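You operate a simulated robot arm through the tools that you are given. There is no shell and no other tool. Be economical: measure what you need, move in short steps, check, and stop when the job is done.

You run a simulated robot arm. Do the job below in one go: nothing can be reset, and whatever is moved stays where it is left.

TASK
Light station 26 dimly: red dial to 20, teal lever to narrow, then lamp on and flap open.

Only the result counts: the job must be done as asked and must still hold three seconds after the hand-in. Knocking over, shifting, dropping, spilling or breaking anything else fails it.

THE ROBOT
A 7-joint arm with a two-finger parallel gripper, fixed in place. Base frame: the origin is at the foot of the arm, x ahead of it, y to its left, z up; the work surface is at about z = 760. Units: mm, degrees, N and s.
With the tool pointing down near the work surface it reaches from about 200 to 680 mm from the base axis. Its first joint turns from -66.0 to 66.0 degrees. Payload 2.4 kg.
The TCP is the grasp point between the finger pads, 30 mm short of the fingertips. In the tool frame z runs along the fingers and y along their closing line. The gripper opens to 94 mm. The fingers are 28 mm wide and 10 mm thick; the gripper's body (50 by 96 mm) begins 55 mm behind the TCP.
Orientation is that of the tool frame in the base frame, as [roll, pitch, yaw] about the fixed x, y, z axes, in that order (R = Rz(yaw) Ry(pitch) Rx(roll)). With the fingers straight down and closing along the base's y, the tool's x points along the base's -x, its y along +y and its z along -z.

THE INTERFACE
- The arm moves only by the tool arm_command. Its argument "steps" is a list of rows, each a list of 3 entries, a list of its own where there are three numbers: the shift along the tool's x, y, z in units of 100 mm (1.0 is 100 mm), then the turn, a rotation vector about the tool's x, y, z in units of 45 degrees (1.0 is 45 degrees), then the gripper command, from -1 (fully open) to 1 (shut), values between in proportion. In form: [[[x, y, z], [wx, wy, wz], jaw], ...]. A call has 1 to 8 rows; each row is the pose to reach, as a shift and turn from the pose commanded when the call began, along the tool's axes at that moment. A call with a number of a shift or a turn outside -1 to 1 is refused whole. A row lasts 0.2 s, in which the tool goes at most 50 mm and 8.6 degrees; a call with a longer step from one row to the next is refused whole, and so is a gripper value outside its range. Where a pose cannot be reached the arm comes as near as it can. A force on the tool above 70 N (or 10 N above the force at the start of the call, whichever is more), or a blocked arm, ends the call early, and 0.2 s more pass. Each finger travels about 153 mm/s and halts on what it meets, pressing with about 39 N; the grip force reading is that of the motor and also rises with nothing between the fingers. The clock runs only during rows and for 0.2 s after the last one: add rows that repeat a pose to give the fingers time. The reply holds the time, the measured pose of the TCP, the force on the tool along the base axes, the opening and the grip force, in the units named above and with some noise, with the torque about the TCP (base axes, N m) and any sound that the robot's microphone picked up.
- Cameras (640 x 400 px; columns grow to the right, rows downward): "scene" is fixed at [44.7, 496.6, 1441.7]; the picture's right is [-0.54, -0.84, 0.00], its down [-0.60, 0.39, -0.70] and it looks along [0.58, -0.38, -0.72] (base axes); focal length 280 px, centre (320, 200). "wrist" rides on the gripper at [76, 14, -102] in the tool frame; the picture's right is [-0.18, 0.98, 0.00], its down [-0.75, -0.14, -0.64] and it looks along [-0.63, -0.12, 0.77] (tool axes); focal length 243 px, centre (320, 200). There is no depth. A picture from a camera that has moved, and an enlarged one, comes with that camera's place and axes in the base frame and with its lens. The place of the scene camera against the robot may be out by one fixed shift of up to 18 mm in any direction.
- get_image(camera): a new picture of that camera. The clock stands still meanwhile.
- enlarge(camera, box): a new picture of the part [left, top, right, bottom] of that camera's present view, enlarged. The clock stands still meanwhile.
- job_done(): hands the job in; it is judged then, once.

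Go step by step. Nothing tells you positions but the pictures and the camera data: compare them with the known pose of the tool, close in by small moves and look again before you grip or let go. The budget is 120 turns and 84 pictures, counting those below and the enlarged ones. Unless the task says otherwise, let go and move clear before handing in, and close with one line.

The tools are called as name(argument=value, ...) on one line, values as JSON. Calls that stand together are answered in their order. arm_command: Moves the arm, as the interface text tells. Its arguments: {"type":"object","properties":{"steps":{"type":"array"}},"required":["steps"]} The other tools are called the same way: get_image (camera) takes a picture; enlarge (camera, box) takes an enlarged picture of a part of a camera's view; job_done () hands the job in.

At the start:

```text
clock: 0.0
position: [289.1, 150.6, 1198.5]
ee_rot: [-179.9, 0.0, -180.0]
contact_force: [-0.3, -0.2, -0.1]
ft_torque: [-0.03, -0.01, 0.0]
finger_gap: 94.0
finger_force: 0.0
```

scene: 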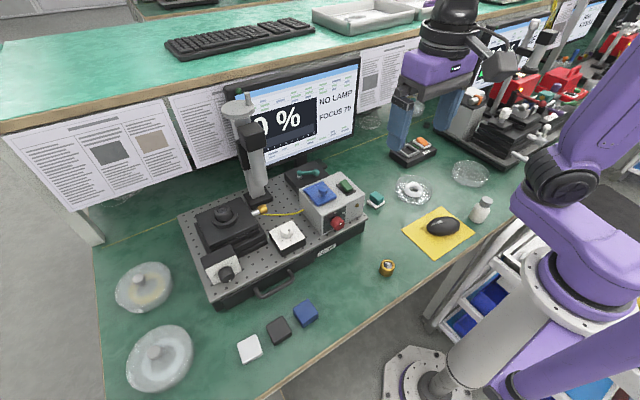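
wrist: 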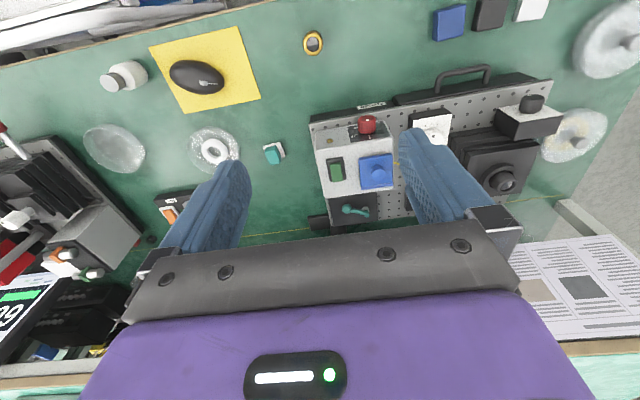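

I see a station with a breadboard, a box with a red dial, a blue knob, a green switch and a teal lever behind. I'll look closer before moving.

enlarge(camera="scene", box=[180, 80, 400, 310])

enlarge(camera="wrist", box=[260, 80, 460, 240])

enlarge(camera="scene", box=[270, 150, 390, 270])

```text
1.74 times, centred on (290, 195) of scene
camera zoom: at [44.7, 496.6, 1441.7], right [-0.54, -0.84, 0.0], down [-0.6, 0.39, -0.7], along [0.58, -0.38, -0.72], focal length 487 px, centre (372, 209)
```

zoom: 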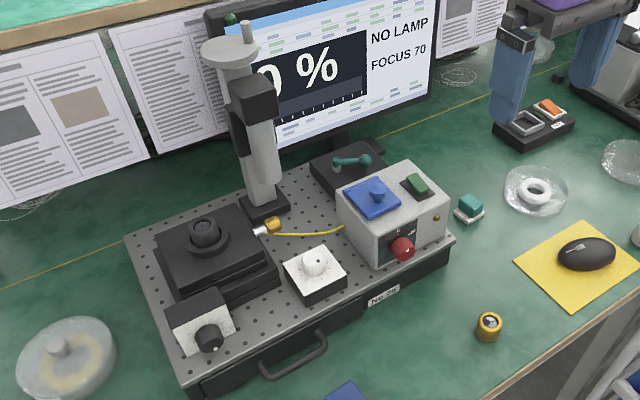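

```text
2.50 times, centred on (360, 160) of wrist
camera zoom: at [212.6, 163.3, 1301.0], right [0.18, 0.98, 0.0], down [0.75, -0.14, 0.64], along [0.63, -0.12, -0.77], focal length 606 px, centre (220, 300)
```

zoom: 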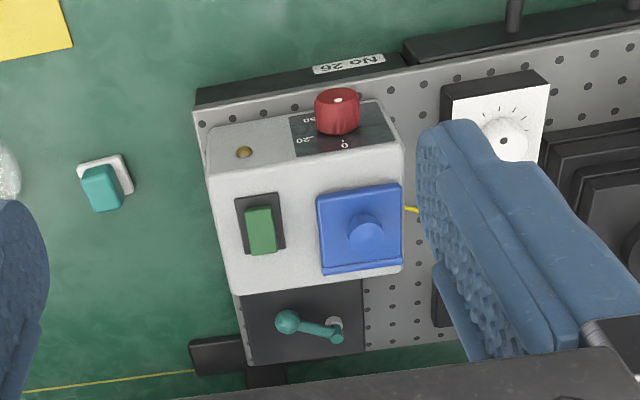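

```text
3.33 times, centred on (330, 210) of scene
camera zoom: at [44.7, 496.6, 1441.7], right [-0.54, -0.84, 0.0], down [-0.6, 0.39, -0.7], along [0.58, -0.38, -0.72], focal length 934 px, centre (287, 167)
```

zoom: 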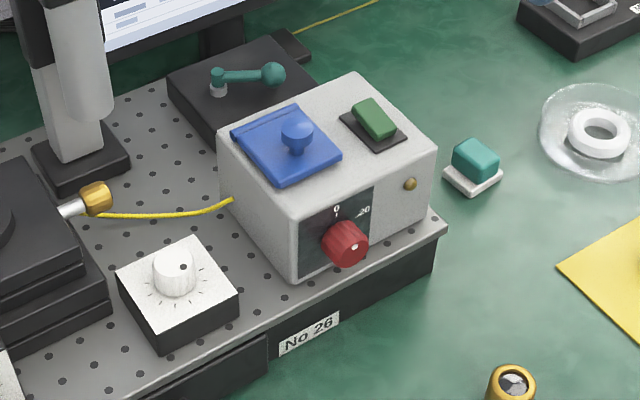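

The station sits roughly square to the base, with the box around x≈400–480, y≈150–230. I'll bring the wrist camera closer for a better look.

arm_command(steps=[[[0, 0.12, 0.45], [0, 0, 0], -1], [[0, 0.24, 0.9], [0, 0, 0], -1], [[0, 0.3, 1.0], [0, 0, 0], -1]])

get_image(camera="wrist")

```text
clock: 0.8
position: [289.6, 180.5, 1097.5]
ee_rot: [180.0, 0.0, 179.9]
contact_force: [-0.5, 0.4, 0.5]
ft_torque: [0.01, -0.01, -0.02]
finger_gap: 94.1
finger_force: 0.0
```

```text
78 pictures are left
camera wrist: at [213.3, 194.3, 1199.7], right [0.18, 0.98, 0.0], down [0.75, -0.14, 0.64], along [0.63, -0.12, -0.77], focal length 243 px, centre (320, 200)
```

wrist: 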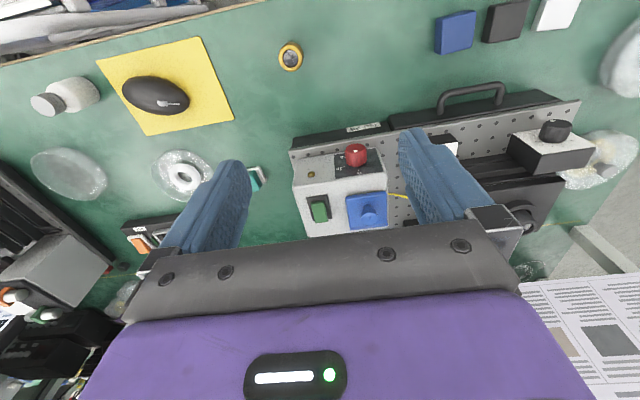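

The box is clearer now. I'll enlarge it to triangulate against the first view.

enlarge(camera="wrist", box=[280, 120, 420, 240])

```text
3.33 times, centred on (350, 180) of wrist
camera zoom: at [213.3, 194.3, 1199.7], right [0.18, 0.98, 0.0], down [0.75, -0.14, 0.64], along [0.63, -0.12, -0.77], focal length 809 px, centre (220, 267)
```

zoom: 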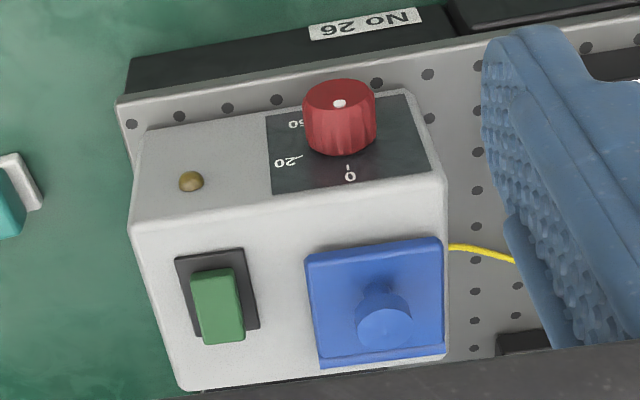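

Triangulated: dial tip near (389, 213, 886), front face x≈412, pointer seemingly at 0. Next I'll move forward, staying high, to inspect the lever behind the box.

arm_command(steps=[[[-0.45, 0, 0], [0, 0, 0], -1], [[-0.9, 0, 0], [0, 0, 0], -1], [[-1.0, 0, 0.2], [0, 0, 0], -1]])

arm_command(steps=[[[-0.45, 0, 0.2], [0, 0, 0], -1], [[-0.8, 0, 0.4], [0, 0, 0], -1]])

get_image(camera="wrist")

```text
clock: 1.6
position: [387.6, 180.2, 1077.4]
ee_rot: [-180.0, 0.0, -180.0]
contact_force: [0.1, 0.0, -0.6]
ft_torque: [-0.02, 0.02, -0.01]
finger_gap: 94.0
finger_force: 0.1
```

```text
clock: 2.2
position: [470.4, 180.2, 1039.9]
ee_rot: [179.9, 0.0, -180.0]
contact_force: [0.9, 0.0, -0.9]
ft_torque: [0.01, -0.03, -0.05]
finger_gap: 94.1
finger_force: 0.0
```

```text
76 pictures are left
camera wrist: at [393.7, 193.4, 1141.9], right [0.18, 0.98, 0.0], down [0.75, -0.14, 0.64], along [0.63, -0.12, -0.77], focal length 243 px, centre (320, 200)
```

wrist: 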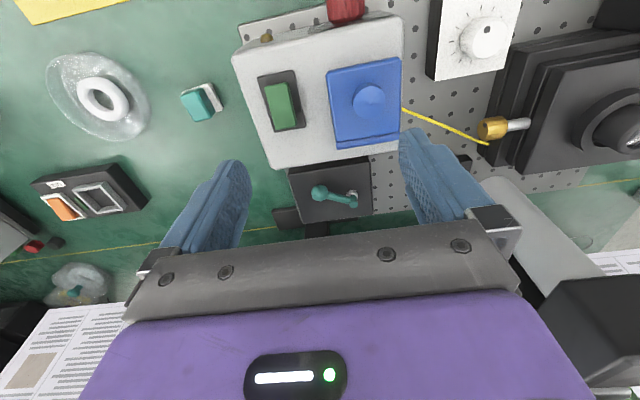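

enlarge(camera="wrist", box=[270, 140, 400, 240])

enlarge(camera="wrist", box=[220, 0, 420, 150])

enlarge(camera="scene", box=[280, 145, 360, 200])

```text
4.00 times, centred on (335, 190) of wrist
camera zoom: at [393.7, 193.4, 1141.9], right [0.18, 0.98, 0.0], down [0.75, -0.14, 0.64], along [0.63, -0.12, -0.77], focal length 970 px, centre (260, 240)
```

zoom: 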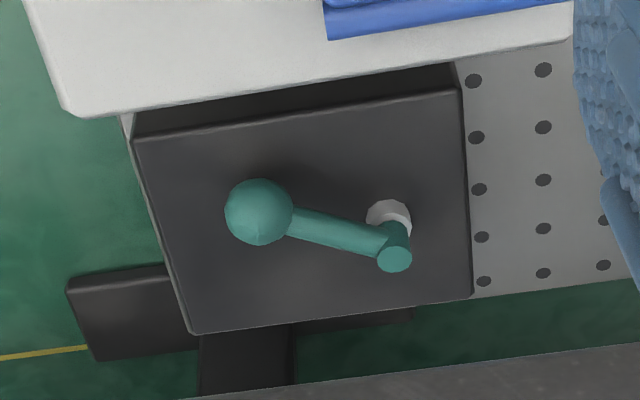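

```text
2.67 times, centred on (320, 75) of wrist
camera zoom: at [393.7, 193.4, 1141.9], right [0.18, 0.98, 0.0], down [0.75, -0.14, 0.64], along [0.63, -0.12, -0.77], focal length 647 px, centre (320, 533)
```

zoom: 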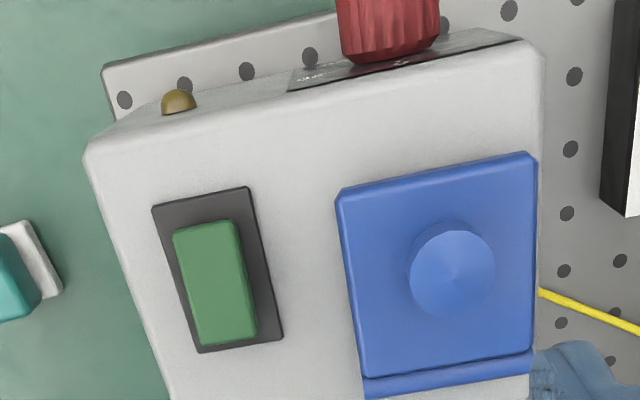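

```text
7.27 times, centred on (320, 172) of scene
camera zoom: at [44.7, 496.6, 1441.7], right [-0.54, -0.84, 0.0], down [-0.6, 0.39, -0.7], along [0.58, -0.38, -0.72], focal length 2038 px, centre (320, 400)
```

zoom: 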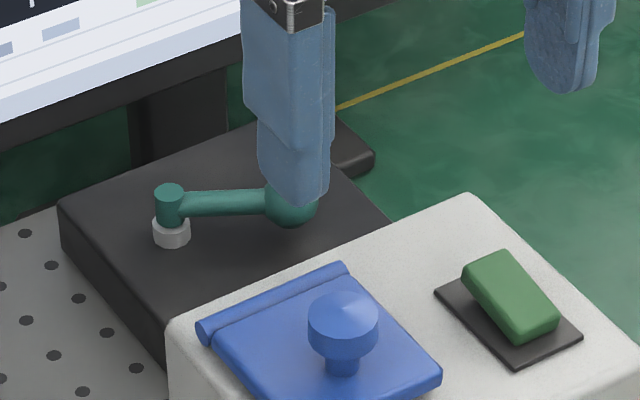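

No markings show near the lever. I'll check the monitor, posters and neighbouring stations for hints on narrow/wide.

enlarge(camera="scene", box=[225, 60, 365, 170])

enlarge(camera="scene", box=[0, 80, 240, 210])

enlarge(camera="scene", box=[440, 0, 640, 200])

```text
3.64 times, centred on (295, 115) of scene
camera zoom: at [44.7, 496.6, 1441.7], right [-0.54, -0.84, 0.0], down [-0.6, 0.39, -0.7], along [0.58, -0.38, -0.72], focal length 1019 px, centre (411, 509)
```

zoom: 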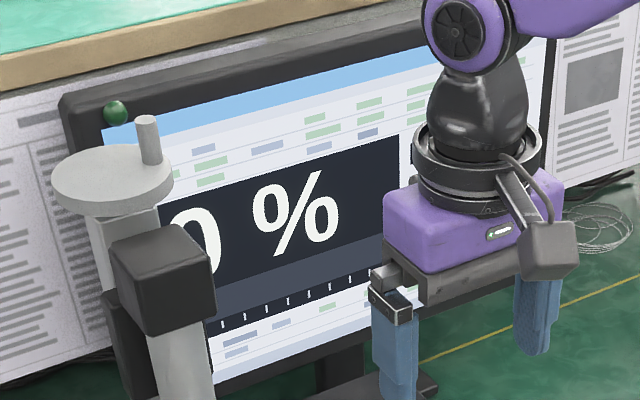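

```text
2.67 times, centred on (120, 145) of scene
camera zoom: at [44.7, 496.6, 1441.7], right [-0.54, -0.84, 0.0], down [-0.6, 0.39, -0.7], along [0.58, -0.38, -0.72], focal length 747 px, centre (853, 347)
```

zoom: 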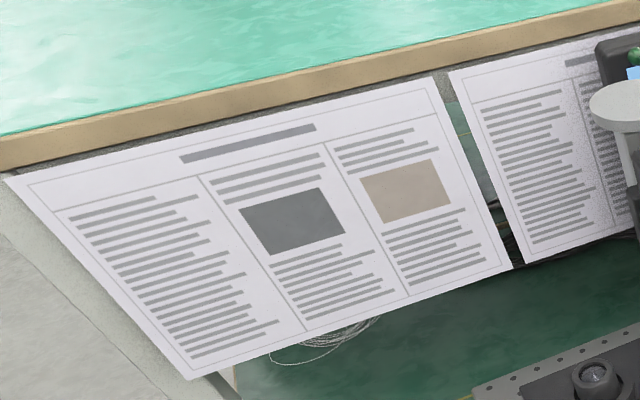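

```text
2.00 times, centred on (540, 100) of scene
camera zoom: at [44.7, 496.6, 1441.7], right [-0.54, -0.84, 0.0], down [-0.6, 0.39, -0.7], along [0.58, -0.38, -0.72], focal length 560 px, centre (-120, 400)
```

zoom: 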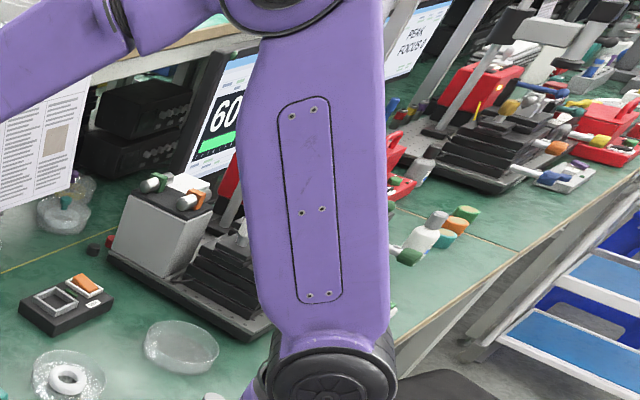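

No legend there. I'll check the small two-cell switch box on the right and its label, since it may be the lamp switch.

enlarge(camera="wrist", box=[20, 70, 240, 230])

enlarge(camera="scene", box=[360, 120, 480, 220])

```text
2.50 times, centred on (130, 150) of wrist
camera zoom: at [393.7, 193.4, 1141.9], right [0.18, 0.98, 0.0], down [0.75, -0.14, 0.64], along [0.63, -0.12, -0.77], focal length 606 px, centre (795, 325)
```

zoom: 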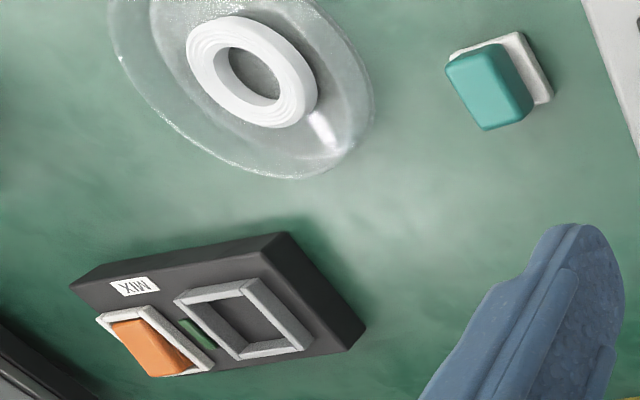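

```text
4.00 times, centred on (420, 170) of scene
camera zoom: at [44.7, 496.6, 1441.7], right [-0.54, -0.84, 0.0], down [-0.6, 0.39, -0.7], along [0.58, -0.38, -0.72], focal length 1121 px, centre (-80, 320)
```

zoom: 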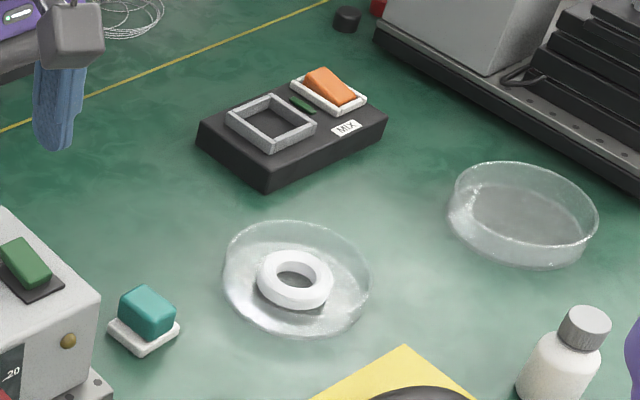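

Green rocker is the lamp switch, the blue hinged cover is the flap, and "MIX" belongs to something else. First I'll back off toward the robot, then pitch the tool forward to face the dial.

arm_command(steps=[[[0.45, 0.1, 0], [0, 0, 0], -1], [[0.9, 0.3, 0], [0, 0, 0], -1], [[1.0, 0.33, 0], [0, 0, 0], -1]])

arm_command(steps=[[[0.4, 0, 0], [0, -0.18, 0], -1], [[0.7, 0, 0], [0, -0.36, 0], -1], [[0.7, 0, 0], [0, -0.54, 0], -1], [[0.7, 0, 0], [0, -0.72, 0], -1], [[0.7, 0, 0], [0, -0.9, 0], -1], [[0.7, 0, 0], [0, -1.0, 0], -1]])

get_image(camera="wrist")

```text
clock: 3.0
position: [369.1, 212.9, 1037.3]
ee_rot: [179.9, 0.0, 180.0]
contact_force: [-0.4, -0.1, 0.6]
ft_torque: [0.02, 0.0, 0.02]
finger_gap: 94.0
finger_force: 0.1
```

```text
clock: 4.4
position: [299.5, 211.8, 1038.6]
ee_rot: [-180.0, 45.2, 180.0]
contact_force: [0.7, 0.6, 0.0]
ft_torque: [-0.03, 0.03, 0.01]
finger_gap: 93.9
finger_force: 0.1
```

```text
67 pictures are left
camera wrist: at [171.8, 225.8, 1056.7], right [0.13, 0.98, 0.13], down [0.08, -0.14, 0.99], along [0.99, -0.12, -0.09], focal length 243 px, centre (320, 200)
```

wrist: 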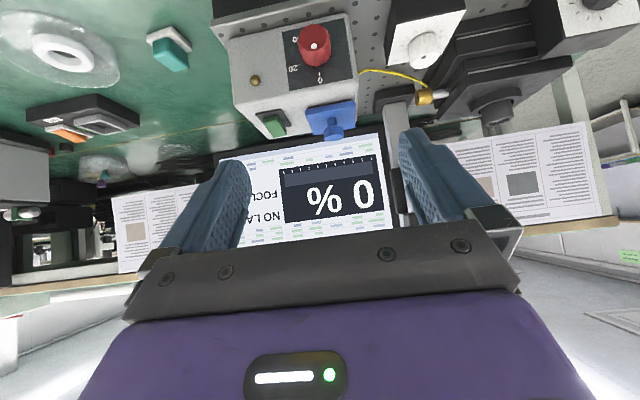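

Good front view. Enlarging the dial scale.

enlarge(camera="wrist", box=[270, 10, 370, 90])

enlarge(camera="wrist", box=[210, 80, 410, 220])

```text
5.00 times, centred on (320, 50) of wrist
camera zoom: at [171.8, 225.8, 1056.7], right [0.13, 0.98, 0.13], down [0.08, -0.14, 0.99], along [0.99, -0.12, -0.09], focal length 1213 px, centre (320, 950)
```

zoom: 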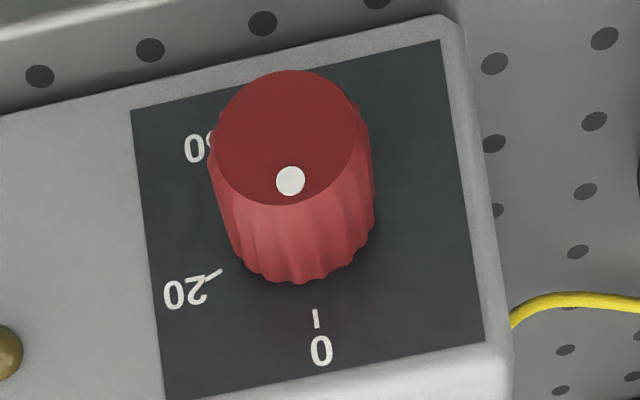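

```text
2.86 times, centred on (310, 150) of wrist
camera zoom: at [171.8, 225.8, 1056.7], right [0.13, 0.98, 0.13], down [0.08, -0.14, 0.99], along [0.99, -0.12, -0.09], focal length 693 px, centre (349, 343)
```

zoom: 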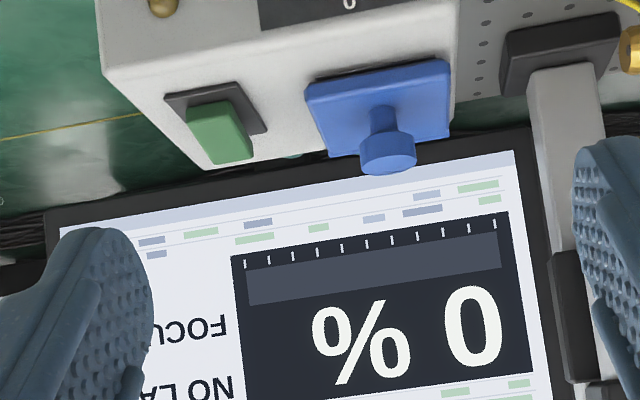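

Pointer is at 0; the 20 tick is about 67° clockwise (seen from the robot), dial axis near y=213, z=881. Next I'll pitch the remaining 45° so the fingers point forward.

arm_command(steps=[[[0, 0, 0], [0, -0.18, 0], -1], [[0, 0, 0], [0, -0.36, 0], -1], [[0, 0, 0], [0, -0.54, 0], -1], [[0, 0, 0], [0, -0.72, 0], -1], [[0, 0, 0], [0, -0.9, 0], -1], [[0, 0, 0], [0, -1.0, 0], -1]])

arm_command(steps=[[[0.4, 0.01, 0], [0, 0, 0], -1], [[0.8, 0.01, 0], [0, 0, 0], -1], [[1.0, 0.01, 0], [0, 0, 0], -1]])

get_image(camera="wrist")

get_image(camera="scene")

```text
clock: 5.8
position: [298.1, 214.3, 1039.2]
ee_rot: [3.9, 89.9, 3.9]
contact_force: [0.3, -0.1, -0.1]
ft_torque: [-0.01, -0.02, -0.01]
finger_gap: 93.8
finger_force: 0.0
```

```text
clock: 6.6
position: [311.9, 248.6, 946.9]
ee_rot: [-100.8, 89.8, -101.0]
contact_force: [0.3, 0.0, -1.2]
ft_torque: [0.01, 0.01, 0.01]
finger_gap: 94.2
finger_force: 0.0
out of reach, approached as far as the arm can: row 1, 2, 3
```

```text
64 pictures are left
camera wrist: at [208.5, 261.4, 870.5], right [0.0, 0.98, 0.18], down [-0.64, -0.14, 0.75], along [0.77, -0.12, 0.63], focal length 243 px, centre (320, 200)
```

wrist: 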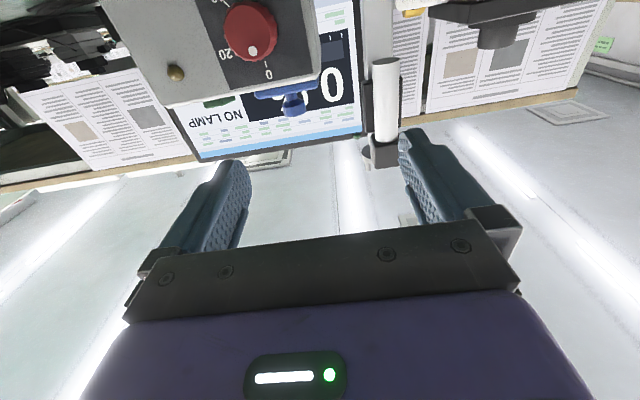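

```text
63 pictures are left
```

scene: 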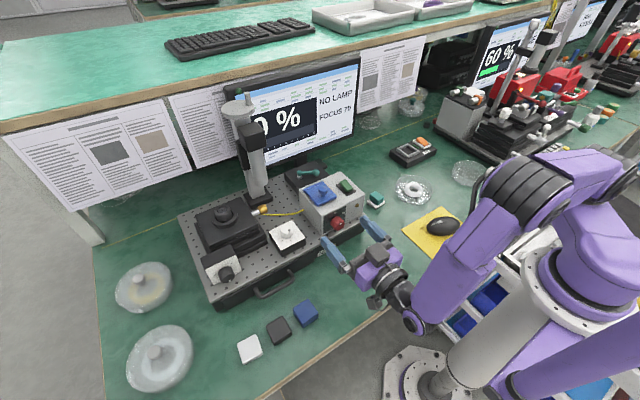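

Horizontal is out of reach that low. I'll go back up and use a 45° forward tilt instead, which keeps the gripper body clear of the box face.

arm_command(steps=[[[-0.4, 0, 0], [0, 0, 0], -1], [[-0.8, 0, 0], [0, 0, 0], -1], [[-0.8, 0, 0], [0, 0, 0], -1]])

arm_command(steps=[[[0, 0, 0], [0, 0.18, 0], -1], [[0, 0, 0], [0, 0.36, 0], -1], [[0, 0, 0], [0, 0.54, 0], -1], [[0, 0, 0], [0, 0.72, 0], -1], [[0, 0, 0], [0, 0.9, 0], -1], [[0, 0, 0], [0, 1.0, 0], -1]])

```text
clock: 7.4
position: [313.7, 247.0, 1027.5]
ee_rot: [-83.3, 90.0, -83.4]
contact_force: [-0.7, 0.2, -0.5]
ft_torque: [-0.03, -0.02, 0.02]
finger_gap: 93.8
finger_force: 0.0
```

```text
clock: 8.8
position: [313.6, 247.0, 1030.2]
ee_rot: [180.0, 44.9, -179.8]
contact_force: [-0.1, 0.3, -0.5]
ft_torque: [0.03, 0.01, -0.02]
finger_gap: 94.0
finger_force: 0.0
```

arm_command(steps=[[[0.2, -0.1, 0.35], [0, 0, 0], -1], [[0.4, -0.25, 0.7], [0, 0, 0], -1], [[0.49, -0.34, 0.93], [0, 0, 0], -1]])

get_image(camera="wrist")

```text
clock: 9.6
position: [344.2, 212.5, 930.0]
ee_rot: [179.9, 44.9, 179.9]
contact_force: [0.4, -0.3, 0.5]
ft_torque: [0.0, 0.01, -0.02]
finger_gap: 94.1
finger_force: 0.0
```

```text
62 pictures are left
camera wrist: at [217.1, 225.6, 948.3], right [0.13, 0.98, 0.13], down [0.08, -0.14, 0.99], along [0.99, -0.12, -0.1], focal length 243 px, centre (320, 200)
```

wrist: 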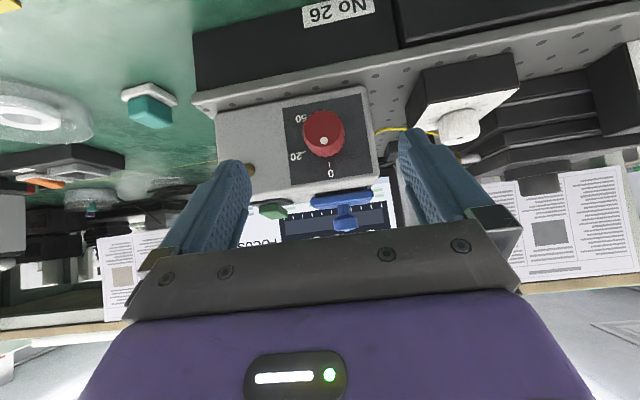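

enlarge(camera="wrist", box=[270, 85, 390, 185])

```text
4.00 times, centred on (330, 135) of wrist
camera zoom: at [217.1, 225.6, 948.3], right [0.13, 0.98, 0.13], down [0.08, -0.14, 0.99], along [0.99, -0.12, -0.1], focal length 970 px, centre (280, 460)
```

zoom: 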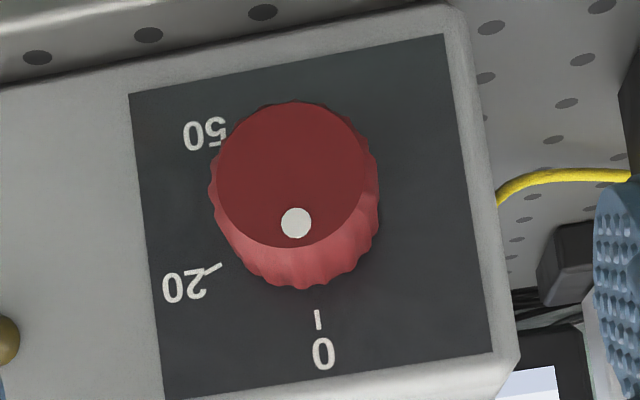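

The 20 tick is ~70° from the 0 tick. I'll pre-rotate the gripper −35° about the dial axis, approach part-way, and look.

arm_command(steps=[[[0, 0, 0], [0.11, 0, -0.11], -1], [[0, 0, 0], [0.22, 0, -0.22], -1], [[0, 0, 0], [0.33, 0, -0.33], -1], [[0, 0, 0], [0.44, 0, -0.44], -1], [[0, 0, 0], [0.55, 0, -0.55], -1], [[0.08, 0.01, 0.3], [0.55, 0, -0.55], -1], [[0.08, 0.01, 0.3], [0.55, 0, -0.55], -1]])

get_image(camera="wrist")

enlarge(camera="scene", box=[260, 150, 440, 290])

```text
clock: 11.2
position: [361.5, 212.8, 902.0]
ee_rot: [-135.2, 35.4, -150.2]
contact_force: [-0.3, 0.3, 0.4]
ft_torque: [-0.03, -0.01, 0.01]
finger_gap: 94.1
finger_force: 0.0
```

```text
60 pictures are left
camera wrist: at [234.4, 233.5, 909.1], right [0.13, 0.88, -0.46], down [0.08, 0.45, 0.89], along [0.99, -0.15, -0.01], focal length 243 px, centre (320, 200)
```

wrist: 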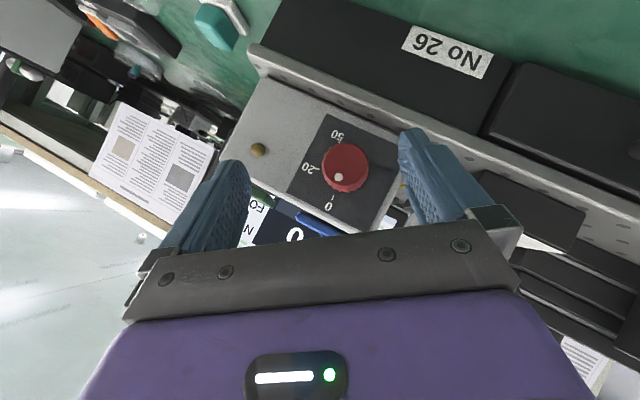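

```text
2.86 times, centred on (350, 220) of scene
camera zoom: at [44.7, 496.6, 1441.7], right [-0.54, -0.84, 0.0], down [-0.6, 0.39, -0.7], along [0.58, -0.38, -0.72], focal length 801 px, centre (234, 143)
```

zoom: 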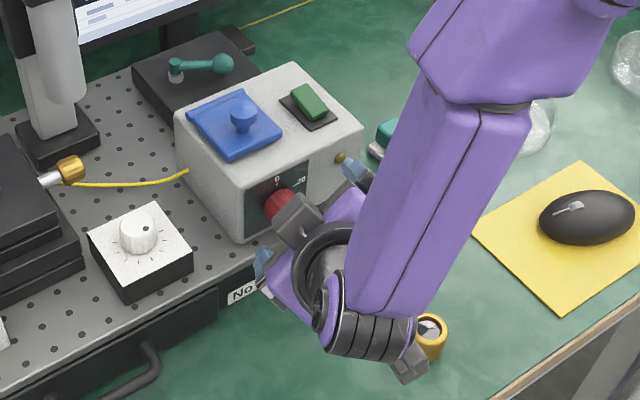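

arm_command(steps=[[[0, 0.07, 0.125], [0, 0, 0], -1], [[0.004, 0.135, 0.251], [0, 0, 0], -1]])

get_image(camera="wrist")

```text
clock: 11.8
position: [376.7, 217.7, 881.6]
ee_rot: [-135.2, 35.6, -149.8]
contact_force: [-25.0, 3.8, 24.4]
ft_torque: [0.94, 0.58, 0.92]
finger_gap: 87.5
finger_force: 0.0
```

```text
58 pictures are left
camera wrist: at [249.4, 237.1, 887.3], right [0.12, 0.88, -0.46], down [0.07, 0.45, 0.89], along [0.99, -0.14, -0.01], focal length 243 px, centre (320, 200)
```

wrist: 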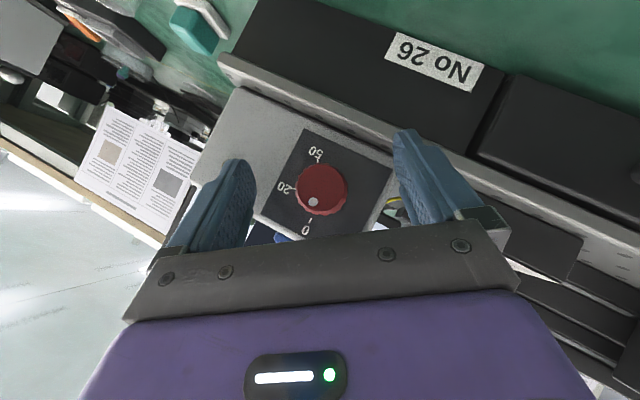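

The lower finger is pressing the breadboard edge. I'll back off and narrow the opening before approaching again.

arm_command(steps=[[[0, -0.06, -0.13], [0, 0, 0], -1], [[0, -0.12, -0.25], [0, 0, 0], -1], [[0, -0.12, -0.25], [0, 0, 0], 0.0], [[0, -0.12, -0.25], [0, 0, 0], 0.0]])

get_image(camera="wrist")

enlarge(camera="scene", box=[180, 130, 400, 310])

```text
clock: 12.8
position: [360.7, 214.7, 900.0]
ee_rot: [-135.3, 35.5, -150.0]
contact_force: [-1.0, 11.8, -1.0]
ft_torque: [0.21, 0.16, 0.35]
finger_gap: 52.4
finger_force: 4.5
```

```text
57 pictures are left
camera wrist: at [233.4, 236.4, 907.9], right [0.13, 0.88, -0.46], down [0.08, 0.45, 0.89], along [0.99, -0.15, -0.01], focal length 243 px, centre (320, 200)
```

wrist: 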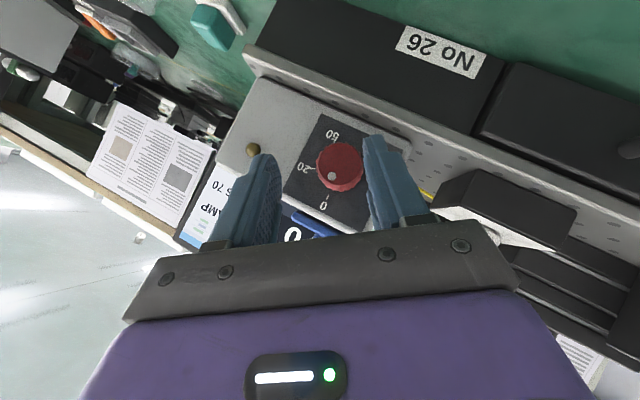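

```text
2.22 times, centred on (290, 220) of scene
camera zoom: at [44.7, 496.9, 1441.6], right [-0.54, -0.84, 0.0], down [-0.6, 0.39, -0.7], along [0.58, -0.38, -0.72], focal length 623 px, centre (387, 156)
```

zoom: 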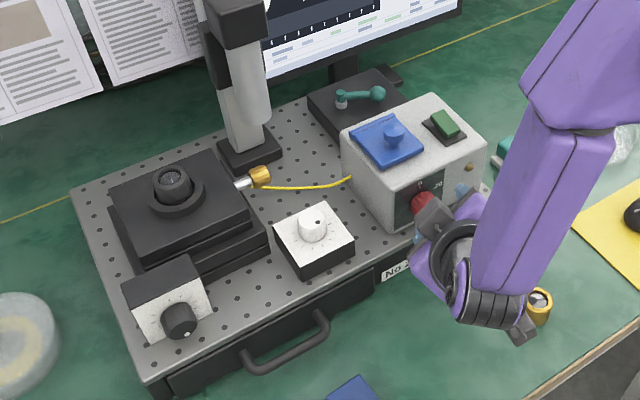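

arm_command(steps=[[[0, 0, 0], [0, 0, 0], -0.28], [[0, 0.1, 0], [0, 0, 0], -0.28], [[0, 0.11, 0.13], [0, 0, 0], -0.28], [[0, 0.11, 0.25], [0, 0, 0], -0.28]])

get_image(camera="wrist")

```text
clock: 13.8
position: [378.0, 212.4, 879.6]
ee_rot: [-135.3, 35.4, -150.2]
contact_force: [-0.3, -0.2, -0.3]
ft_torque: [-0.01, -0.03, -0.01]
finger_gap: 60.0
finger_force: 0.1
```

```text
55 pictures are left
camera wrist: at [251.0, 233.7, 886.7], right [0.13, 0.88, -0.46], down [0.08, 0.45, 0.89], along [0.99, -0.15, -0.01], focal length 243 px, centre (320, 200)
```

wrist: 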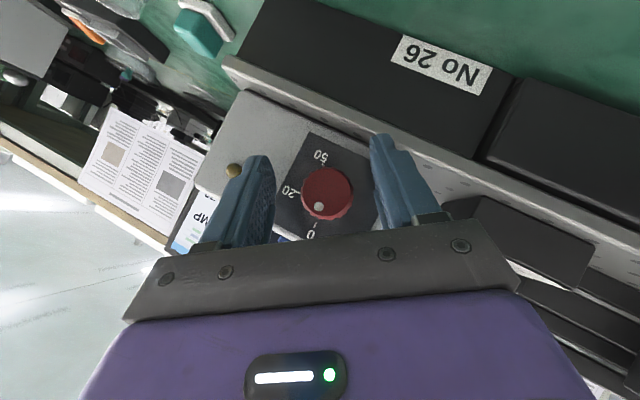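

Clear and centred on the dial. Closing on it.

arm_command(steps=[[[0, 0, 0], [0, 0, 0], 0.2], [[0, 0, 0], [0, 0, 0], 0.6], [[0, 0, 0], [0, 0, 0], 0.6]])

```text
clock: 14.6
position: [377.4, 216.2, 879.2]
ee_rot: [-135.6, 35.4, -150.1]
contact_force: [9.4, 13.4, -16.2]
ft_torque: [-0.05, 0.46, -0.08]
finger_gap: 31.6
finger_force: 45.3
```

arm_command(steps=[[[0, 0.04, 0], [0, 0, 0], 0.6]])

get_image(camera="wrist")

```text
clock: 15.0
position: [377.7, 214.4, 879.2]
ee_rot: [-134.9, 35.5, -150.0]
contact_force: [-1.8, 1.2, 17.1]
ft_torque: [0.02, 0.34, 0.23]
finger_gap: 31.4
finger_force: 45.3
```

```text
54 pictures are left
camera wrist: at [251.0, 236.1, 885.3], right [0.14, 0.88, -0.46], down [0.08, 0.45, 0.89], along [0.99, -0.15, 0.0], focal length 243 px, centre (320, 200)
```

wrist: 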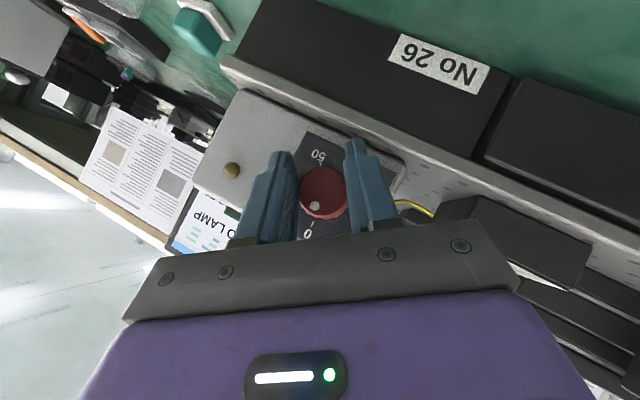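

Gripped. Turning 35° clockwise first.

arm_command(steps=[[[0, 0, 0], [-0.11, 0, 0.11], 0.6], [[0, 0, 0], [-0.22, 0, 0.22], 0.6], [[0, 0, 0], [-0.33, 0, 0.33], 0.6], [[0, 0, 0], [-0.44, 0, 0.44], 0.6], [[0, 0, 0], [-0.55, 0, 0.55], 0.6]])

get_image(camera="wrist")

```text
clock: 16.2
position: [378.1, 215.8, 878.1]
ee_rot: [179.9, 45.2, 179.7]
contact_force: [-14.2, -14.3, 24.7]
ft_torque: [0.05, -1.06, -0.13]
finger_gap: 31.6
finger_force: 44.9
```

```text
53 pictures are left
camera wrist: at [251.2, 228.5, 896.5], right [0.13, 0.98, 0.13], down [0.08, -0.14, 0.99], along [0.99, -0.12, -0.09], focal length 243 px, centre (320, 200)
```

wrist: 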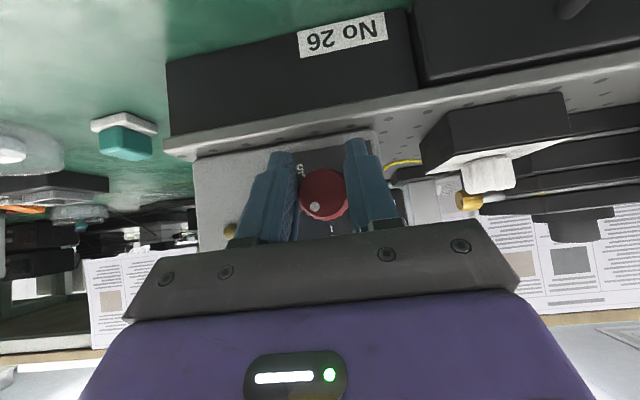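

arm_command(steps=[[[-0.01, -0.01, -0.02], [0, 0, 0], 0.6], [[-0.01, -0.01, -0.02], [-0.11, 0, 0.11], 0.6], [[-0.01, -0.01, -0.02], [-0.22, 0, 0.22], 0.6], [[-0.01, -0.01, -0.02], [-0.33, 0, 0.33], 0.6], [[-0.01, -0.01, -0.02], [-0.44, 0, 0.44], 0.6], [[-0.01, -0.01, -0.02], [-0.55, 0, 0.55], 0.6]])

enlarge(camera="wrist", box=[240, 120, 400, 240])

```text
clock: 17.1
position: [379.3, 219.0, 877.8]
ee_rot: [162.4, 40.1, 165.2]
contact_force: [-19.0, -34.9, -1.0]
ft_torque: [0.05, 0.14, -0.72]
finger_gap: 38.6
finger_force: 18.1
out of reach, approached as far as the arm can: row 3, 4
stopped in row 4: the force on the tool passed its limit at 86 N (the readings are from after the stop); the commanded pose is now the measured one
```

```text
3.33 times, centred on (320, 180) of wrist
camera zoom: at [254.0, 233.2, 906.6], right [0.19, 0.92, 0.35], down [0.12, -0.37, 0.92], along [0.97, -0.13, -0.18], focal length 809 px, centre (320, 267)
```

zoom: 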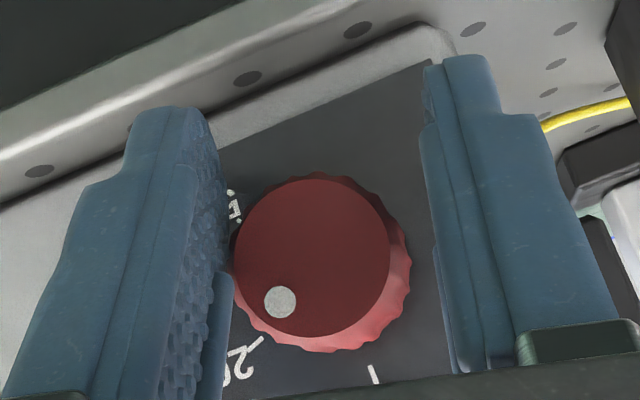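

The arm reached a joint limit; the dial is now ~56°, about 14° short of the 20 tick. I'll open, roll back, recentre and regrip.

arm_command(steps=[[[0, 0, 0], [0, 0, 0], -0.28], [[0, 0, 0], [0, 0, 0], -0.28]])

```text
clock: 17.7
position: [378.5, 230.3, 882.7]
ee_rot: [161.4, 40.6, 165.7]
contact_force: [-9.9, -3.1, -1.4]
ft_torque: [0.01, 0.01, -0.31]
finger_gap: 61.2
finger_force: 0.4
```

arm_command(steps=[[[0, 0, -0.2], [0, 0, 0], -0.28], [[0, -0.02, -0.3], [0, 0, 0], -0.28]])

arm_command(steps=[[[0, 0, 0], [0.11, 0, -0.11], -0.28], [[0, 0, 0], [0.22, 0, -0.22], -0.28], [[0, 0, 0], [0.33, 0, -0.33], -0.28], [[0, 0, 0], [0.44, 0, -0.44], -0.28], [[0, 0, 0], [0.55, 0, -0.55], -0.28]])

get_image(camera="wrist")

```text
clock: 18.3
position: [359.9, 221.5, 905.6]
ee_rot: [161.5, 40.6, 165.5]
contact_force: [-0.4, -0.2, 0.2]
ft_torque: [-0.02, -0.01, 0.01]
finger_gap: 60.3
finger_force: 0.1
```

```text
clock: 19.5
position: [359.3, 222.1, 902.3]
ee_rot: [-152.5, 38.6, -162.5]
contact_force: [-0.1, -0.4, -0.2]
ft_torque: [0.03, 0.01, -0.02]
finger_gap: 60.2
finger_force: 0.1
```

```text
51 pictures are left
camera wrist: at [233.9, 243.4, 921.5], right [0.14, 0.96, -0.24], down [0.13, 0.22, 0.97], along [0.98, -0.17, -0.1], focal length 243 px, centre (320, 200)
```

wrist: 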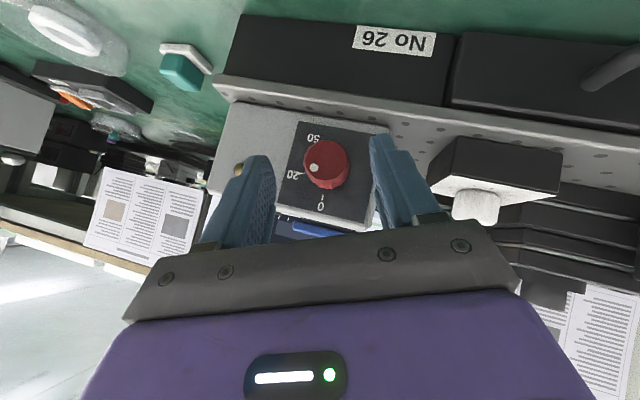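

enlarge(camera="wrist", box=[270, 110, 390, 230])

```text
3.33 times, centred on (330, 170) of wrist
camera zoom: at [233.9, 243.4, 921.5], right [0.14, 0.96, -0.24], down [0.13, 0.22, 0.97], along [0.98, -0.17, -0.1], focal length 809 px, centre (287, 300)
```

zoom: 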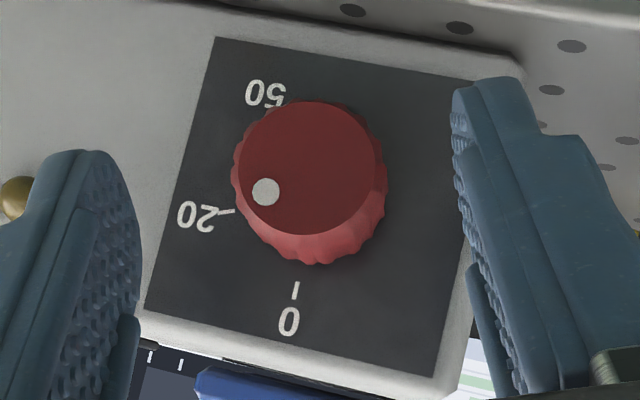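

Dial reads ~50° now; 20° more needed. Gripper roll is about −21°, so I'll re-approach and grip centred.

arm_command(steps=[[[0.024, 0.013, 0.15], [0, 0, 0], -0.28], [[0.024, 0.013, 0.3], [0, 0, 0], -0.28], [[0.024, 0.013, 0.3], [0, 0, 0], 0.1], [[0.024, 0.013, 0.3], [0, 0, 0], 0.6], [[0.024, 0.013, 0.3], [0, 0, 0], 0.6]])

```text
clock: 20.7
position: [378.0, 213.9, 881.7]
ee_rot: [-152.7, 38.6, -162.5]
contact_force: [6.4, 8.1, -8.1]
ft_torque: [-0.03, 0.44, -0.05]
finger_gap: 31.7
finger_force: 44.6
```

arm_command(steps=[[[0, 0, 0], [-0.11, 0.001, 0.1], 0.6], [[0, 0, 0], [-0.22, 0.002, 0.2], 0.6], [[0, 0, 0], [-0.335, 0.004, 0.3], 0.6], [[0, 0, 0], [-0.335, 0.004, 0.3], 0.6]])

enlarge(camera="wrist", box=[250, 120, 400, 240])

```text
clock: 21.7
position: [376.8, 214.2, 882.7]
ee_rot: [-179.0, 41.8, -179.5]
contact_force: [-7.9, 7.0, 0.3]
ft_torque: [0.04, -1.23, 0.35]
finger_gap: 31.9
finger_force: 45.4
```

```text
3.33 times, centred on (325, 180) of wrist
camera zoom: at [251.1, 228.7, 906.1], right [0.14, 0.98, 0.11], down [0.13, -0.13, 0.98], along [0.98, -0.12, -0.15], focal length 809 px, centre (303, 267)
```

zoom: 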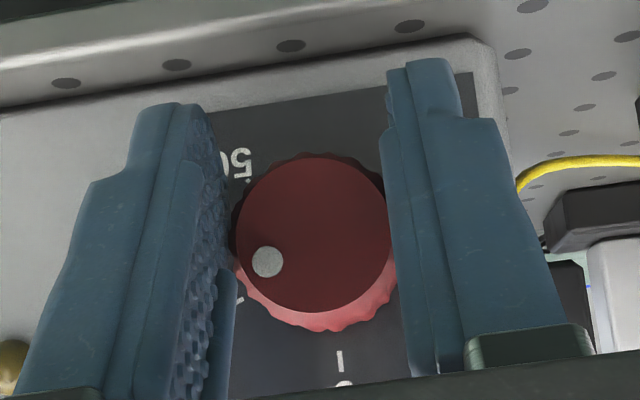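

About 68°, nudging ~3° more, then releasing and backing off to verify.

arm_command(steps=[[[0, 0, 0], [-0.05, 0, 0.044], 0.6], [[0, 0, 0], [-0.05, 0, 0.044], 0.6], [[0, 0, 0], [-0.05, 0, 0.044], -0.28], [[0, 0, 0], [-0.05, 0, 0.044], -0.28], [[0, 0, -0.3], [-0.05, 0, 0.044], -0.28]])

enlarge(camera="wrist", box=[270, 110, 390, 210])

```text
clock: 22.9
position: [358.9, 215.0, 903.6]
ee_rot: [177.0, 41.6, 177.7]
contact_force: [0.4, -0.1, -0.7]
ft_torque: [-0.01, 0.01, -0.01]
finger_gap: 60.2
finger_force: 0.0
```

```text
4.00 times, centred on (330, 160) of wrist
camera zoom: at [233.1, 226.9, 929.1], right [0.14, 0.98, 0.16], down [0.13, -0.18, 0.97], along [0.98, -0.12, -0.16], focal length 970 px, centre (280, 360)
```

zoom: 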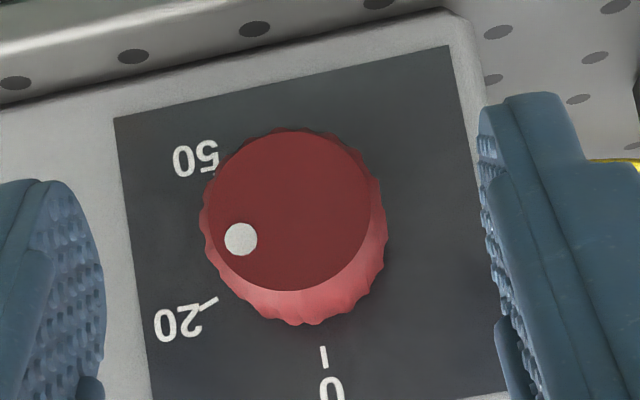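

Dial dot is at ~70–71° against the tick at 69–70°: dial set to 20. Now retreating upward and righting the tool, then checking the monitor.

arm_command(steps=[[[-0.25, 0, -0.35], [0, 0, 0], -0.28], [[-0.5, 0, -0.65], [0, 0, 0], -0.28], [[-0.75, 0, -0.9], [0, 0, 0], -0.28]])

arm_command(steps=[[[0, 0, 0], [0, 0.18, 0], -0.28], [[0, 0, 0], [0, 0.36, 0], -0.28], [[0, 0, 0], [0, 0.54, 0], -0.28], [[0, 0, 0], [0, 0.72, 0], -0.28], [[0, 0, 0], [0, 0.925, 0], -0.28]])

get_image(camera="scene")

```text
clock: 23.7
position: [354.2, 209.7, 1022.4]
ee_rot: [177.1, 41.7, 177.8]
contact_force: [0.2, 0.2, 0.2]
ft_torque: [-0.01, 0.02, -0.05]
finger_gap: 60.3
finger_force: 0.1
```

```text
refused: row 5 steps farther than a row can; nothing moved
```

```text
47 pictures are left
```

scene: 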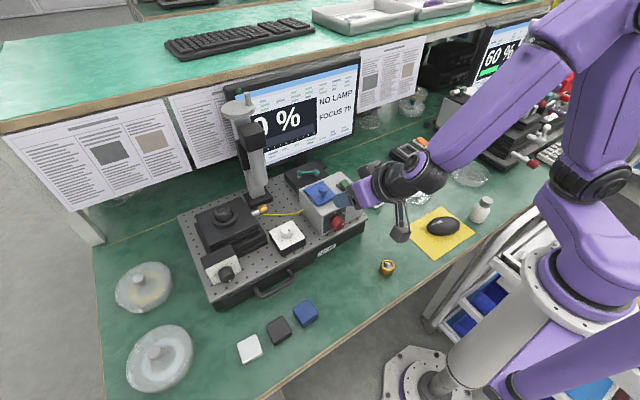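

arm_command(steps=[[[0, 0, 0], [0, 0.18, 0], -0.28], [[0, 0, 0], [0, 0.36, 0], -0.28], [[0, 0, 0], [0, 0.54, 0], -0.28], [[0, 0, 0], [0.0, 0.72, 0], -0.28], [[0, 0, 0], [0.03, 0.9, 0], -0.28], [[0, 0, 0], [0.05, 0.925, 0], -0.28]])

enlarge(camera="scene", box=[240, 60, 360, 170])

```text
clock: 25.1
position: [354.5, 210.1, 1020.1]
ee_rot: [179.8, 0.0, 178.9]
contact_force: [-0.2, 1.0, 0.4]
ft_torque: [0.0, 0.01, 0.0]
finger_gap: 60.2
finger_force: 0.1
```

```text
3.64 times, centred on (300, 115) of scene
camera zoom: at [44.7, 496.6, 1441.7], right [-0.54, -0.84, 0.0], down [-0.6, 0.39, -0.7], along [0.58, -0.38, -0.72], focal length 1019 px, centre (393, 509)
```

zoom: 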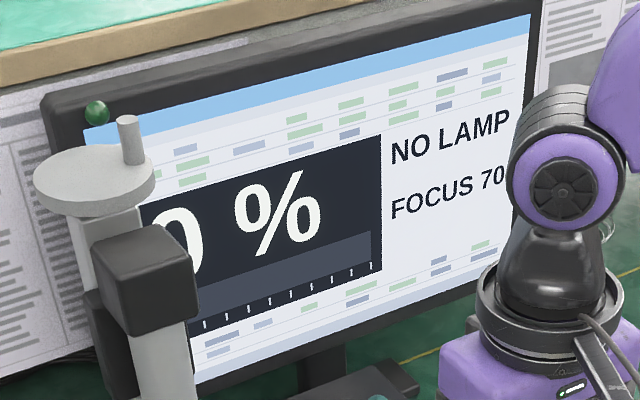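

Dial done; monitor still shows NO LAMP, FOCUS 70. Moving over to inspect the lever closely.

arm_command(steps=[[[-0.45, -0.1, 0], [0, 0, 0], -1], [[-0.9, -0.2, 0], [0, 0, 0], -1], [[-1.0, -0.25, 0], [0, 0, 0], -1]])

arm_command(steps=[[[-0.4, 0, 0.1], [0, 0, 0], -1], [[-0.8, 0, 0.3], [0, 0, 0], -1]])

enlarge(camera="wrist", box=[250, 80, 400, 230])

```text
clock: 25.9
position: [454.2, 183.7, 1021.6]
ee_rot: [179.7, 0.1, 178.9]
contact_force: [0.8, -0.7, 0.1]
ft_torque: [0.01, 0.01, -0.04]
finger_gap: 94.1
finger_force: 0.0
```

```text
clock: 26.5
position: [532.3, 181.0, 991.0]
ee_rot: [179.8, 0.1, 178.8]
contact_force: [0.0, 0.3, -0.2]
ft_torque: [-0.02, 0.01, 0.01]
finger_gap: 94.0
finger_force: 0.0
```

```text
2.67 times, centred on (325, 155) of wrist
camera zoom: at [456.1, 195.0, 1093.0], right [0.2, 0.98, 0.0], down [0.75, -0.16, 0.64], along [0.63, -0.13, -0.77], focal length 647 px, centre (307, 320)
```

zoom: 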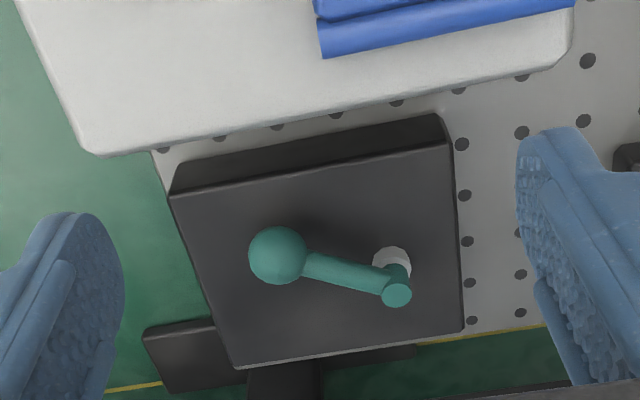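

No legend on the lever block, so the lever's other position is the likely "narrow"; the monitor should confirm later. The ball is at ≈(603,153,869), pivot (630,199). I'll lower the closed fingers on the robot side of the ball and push it away.

arm_command(steps=[[[-0.15, -0.1, 0], [0, 0, 0], 1], [[-0.33, -0.31, 0.1], [0, 0, 0], 1], [[-0.33, -0.31, 0.3], [0, 0, 0], 1], [[-0.33, -0.31, 0.7], [0, 0, 0], 1], [[-0.33, -0.31, 0.98], [0, 0, 0], 1]])

get_image(camera="wrist")

enlarge(camera="scene", box=[270, 130, 390, 220])

```text
clock: 27.7
position: [567.1, 148.5, 894.9]
ee_rot: [179.8, 0.2, 178.8]
contact_force: [-20.8, -7.6, 53.0]
ft_torque: [-0.37, 0.42, -0.11]
finger_gap: 0.1
finger_force: 33.5
```

```text
44 pictures are left
camera wrist: at [489.6, 163.2, 996.7], right [0.2, 0.98, 0.0], down [0.75, -0.16, 0.65], along [0.63, -0.13, -0.76], focal length 243 px, centre (320, 200)
```

wrist: 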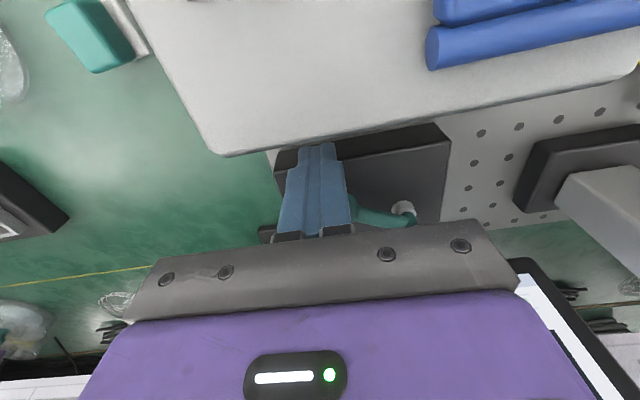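

```text
4.44 times, centred on (330, 175) of scene
camera zoom: at [43.2, 496.2, 1442.0], right [-0.54, -0.84, 0.0], down [-0.6, 0.39, -0.7], along [0.59, -0.38, -0.72], focal length 1245 px, centre (276, 311)
```

zoom: 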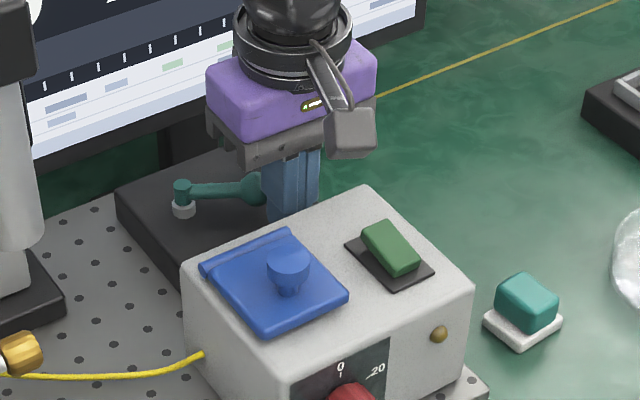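

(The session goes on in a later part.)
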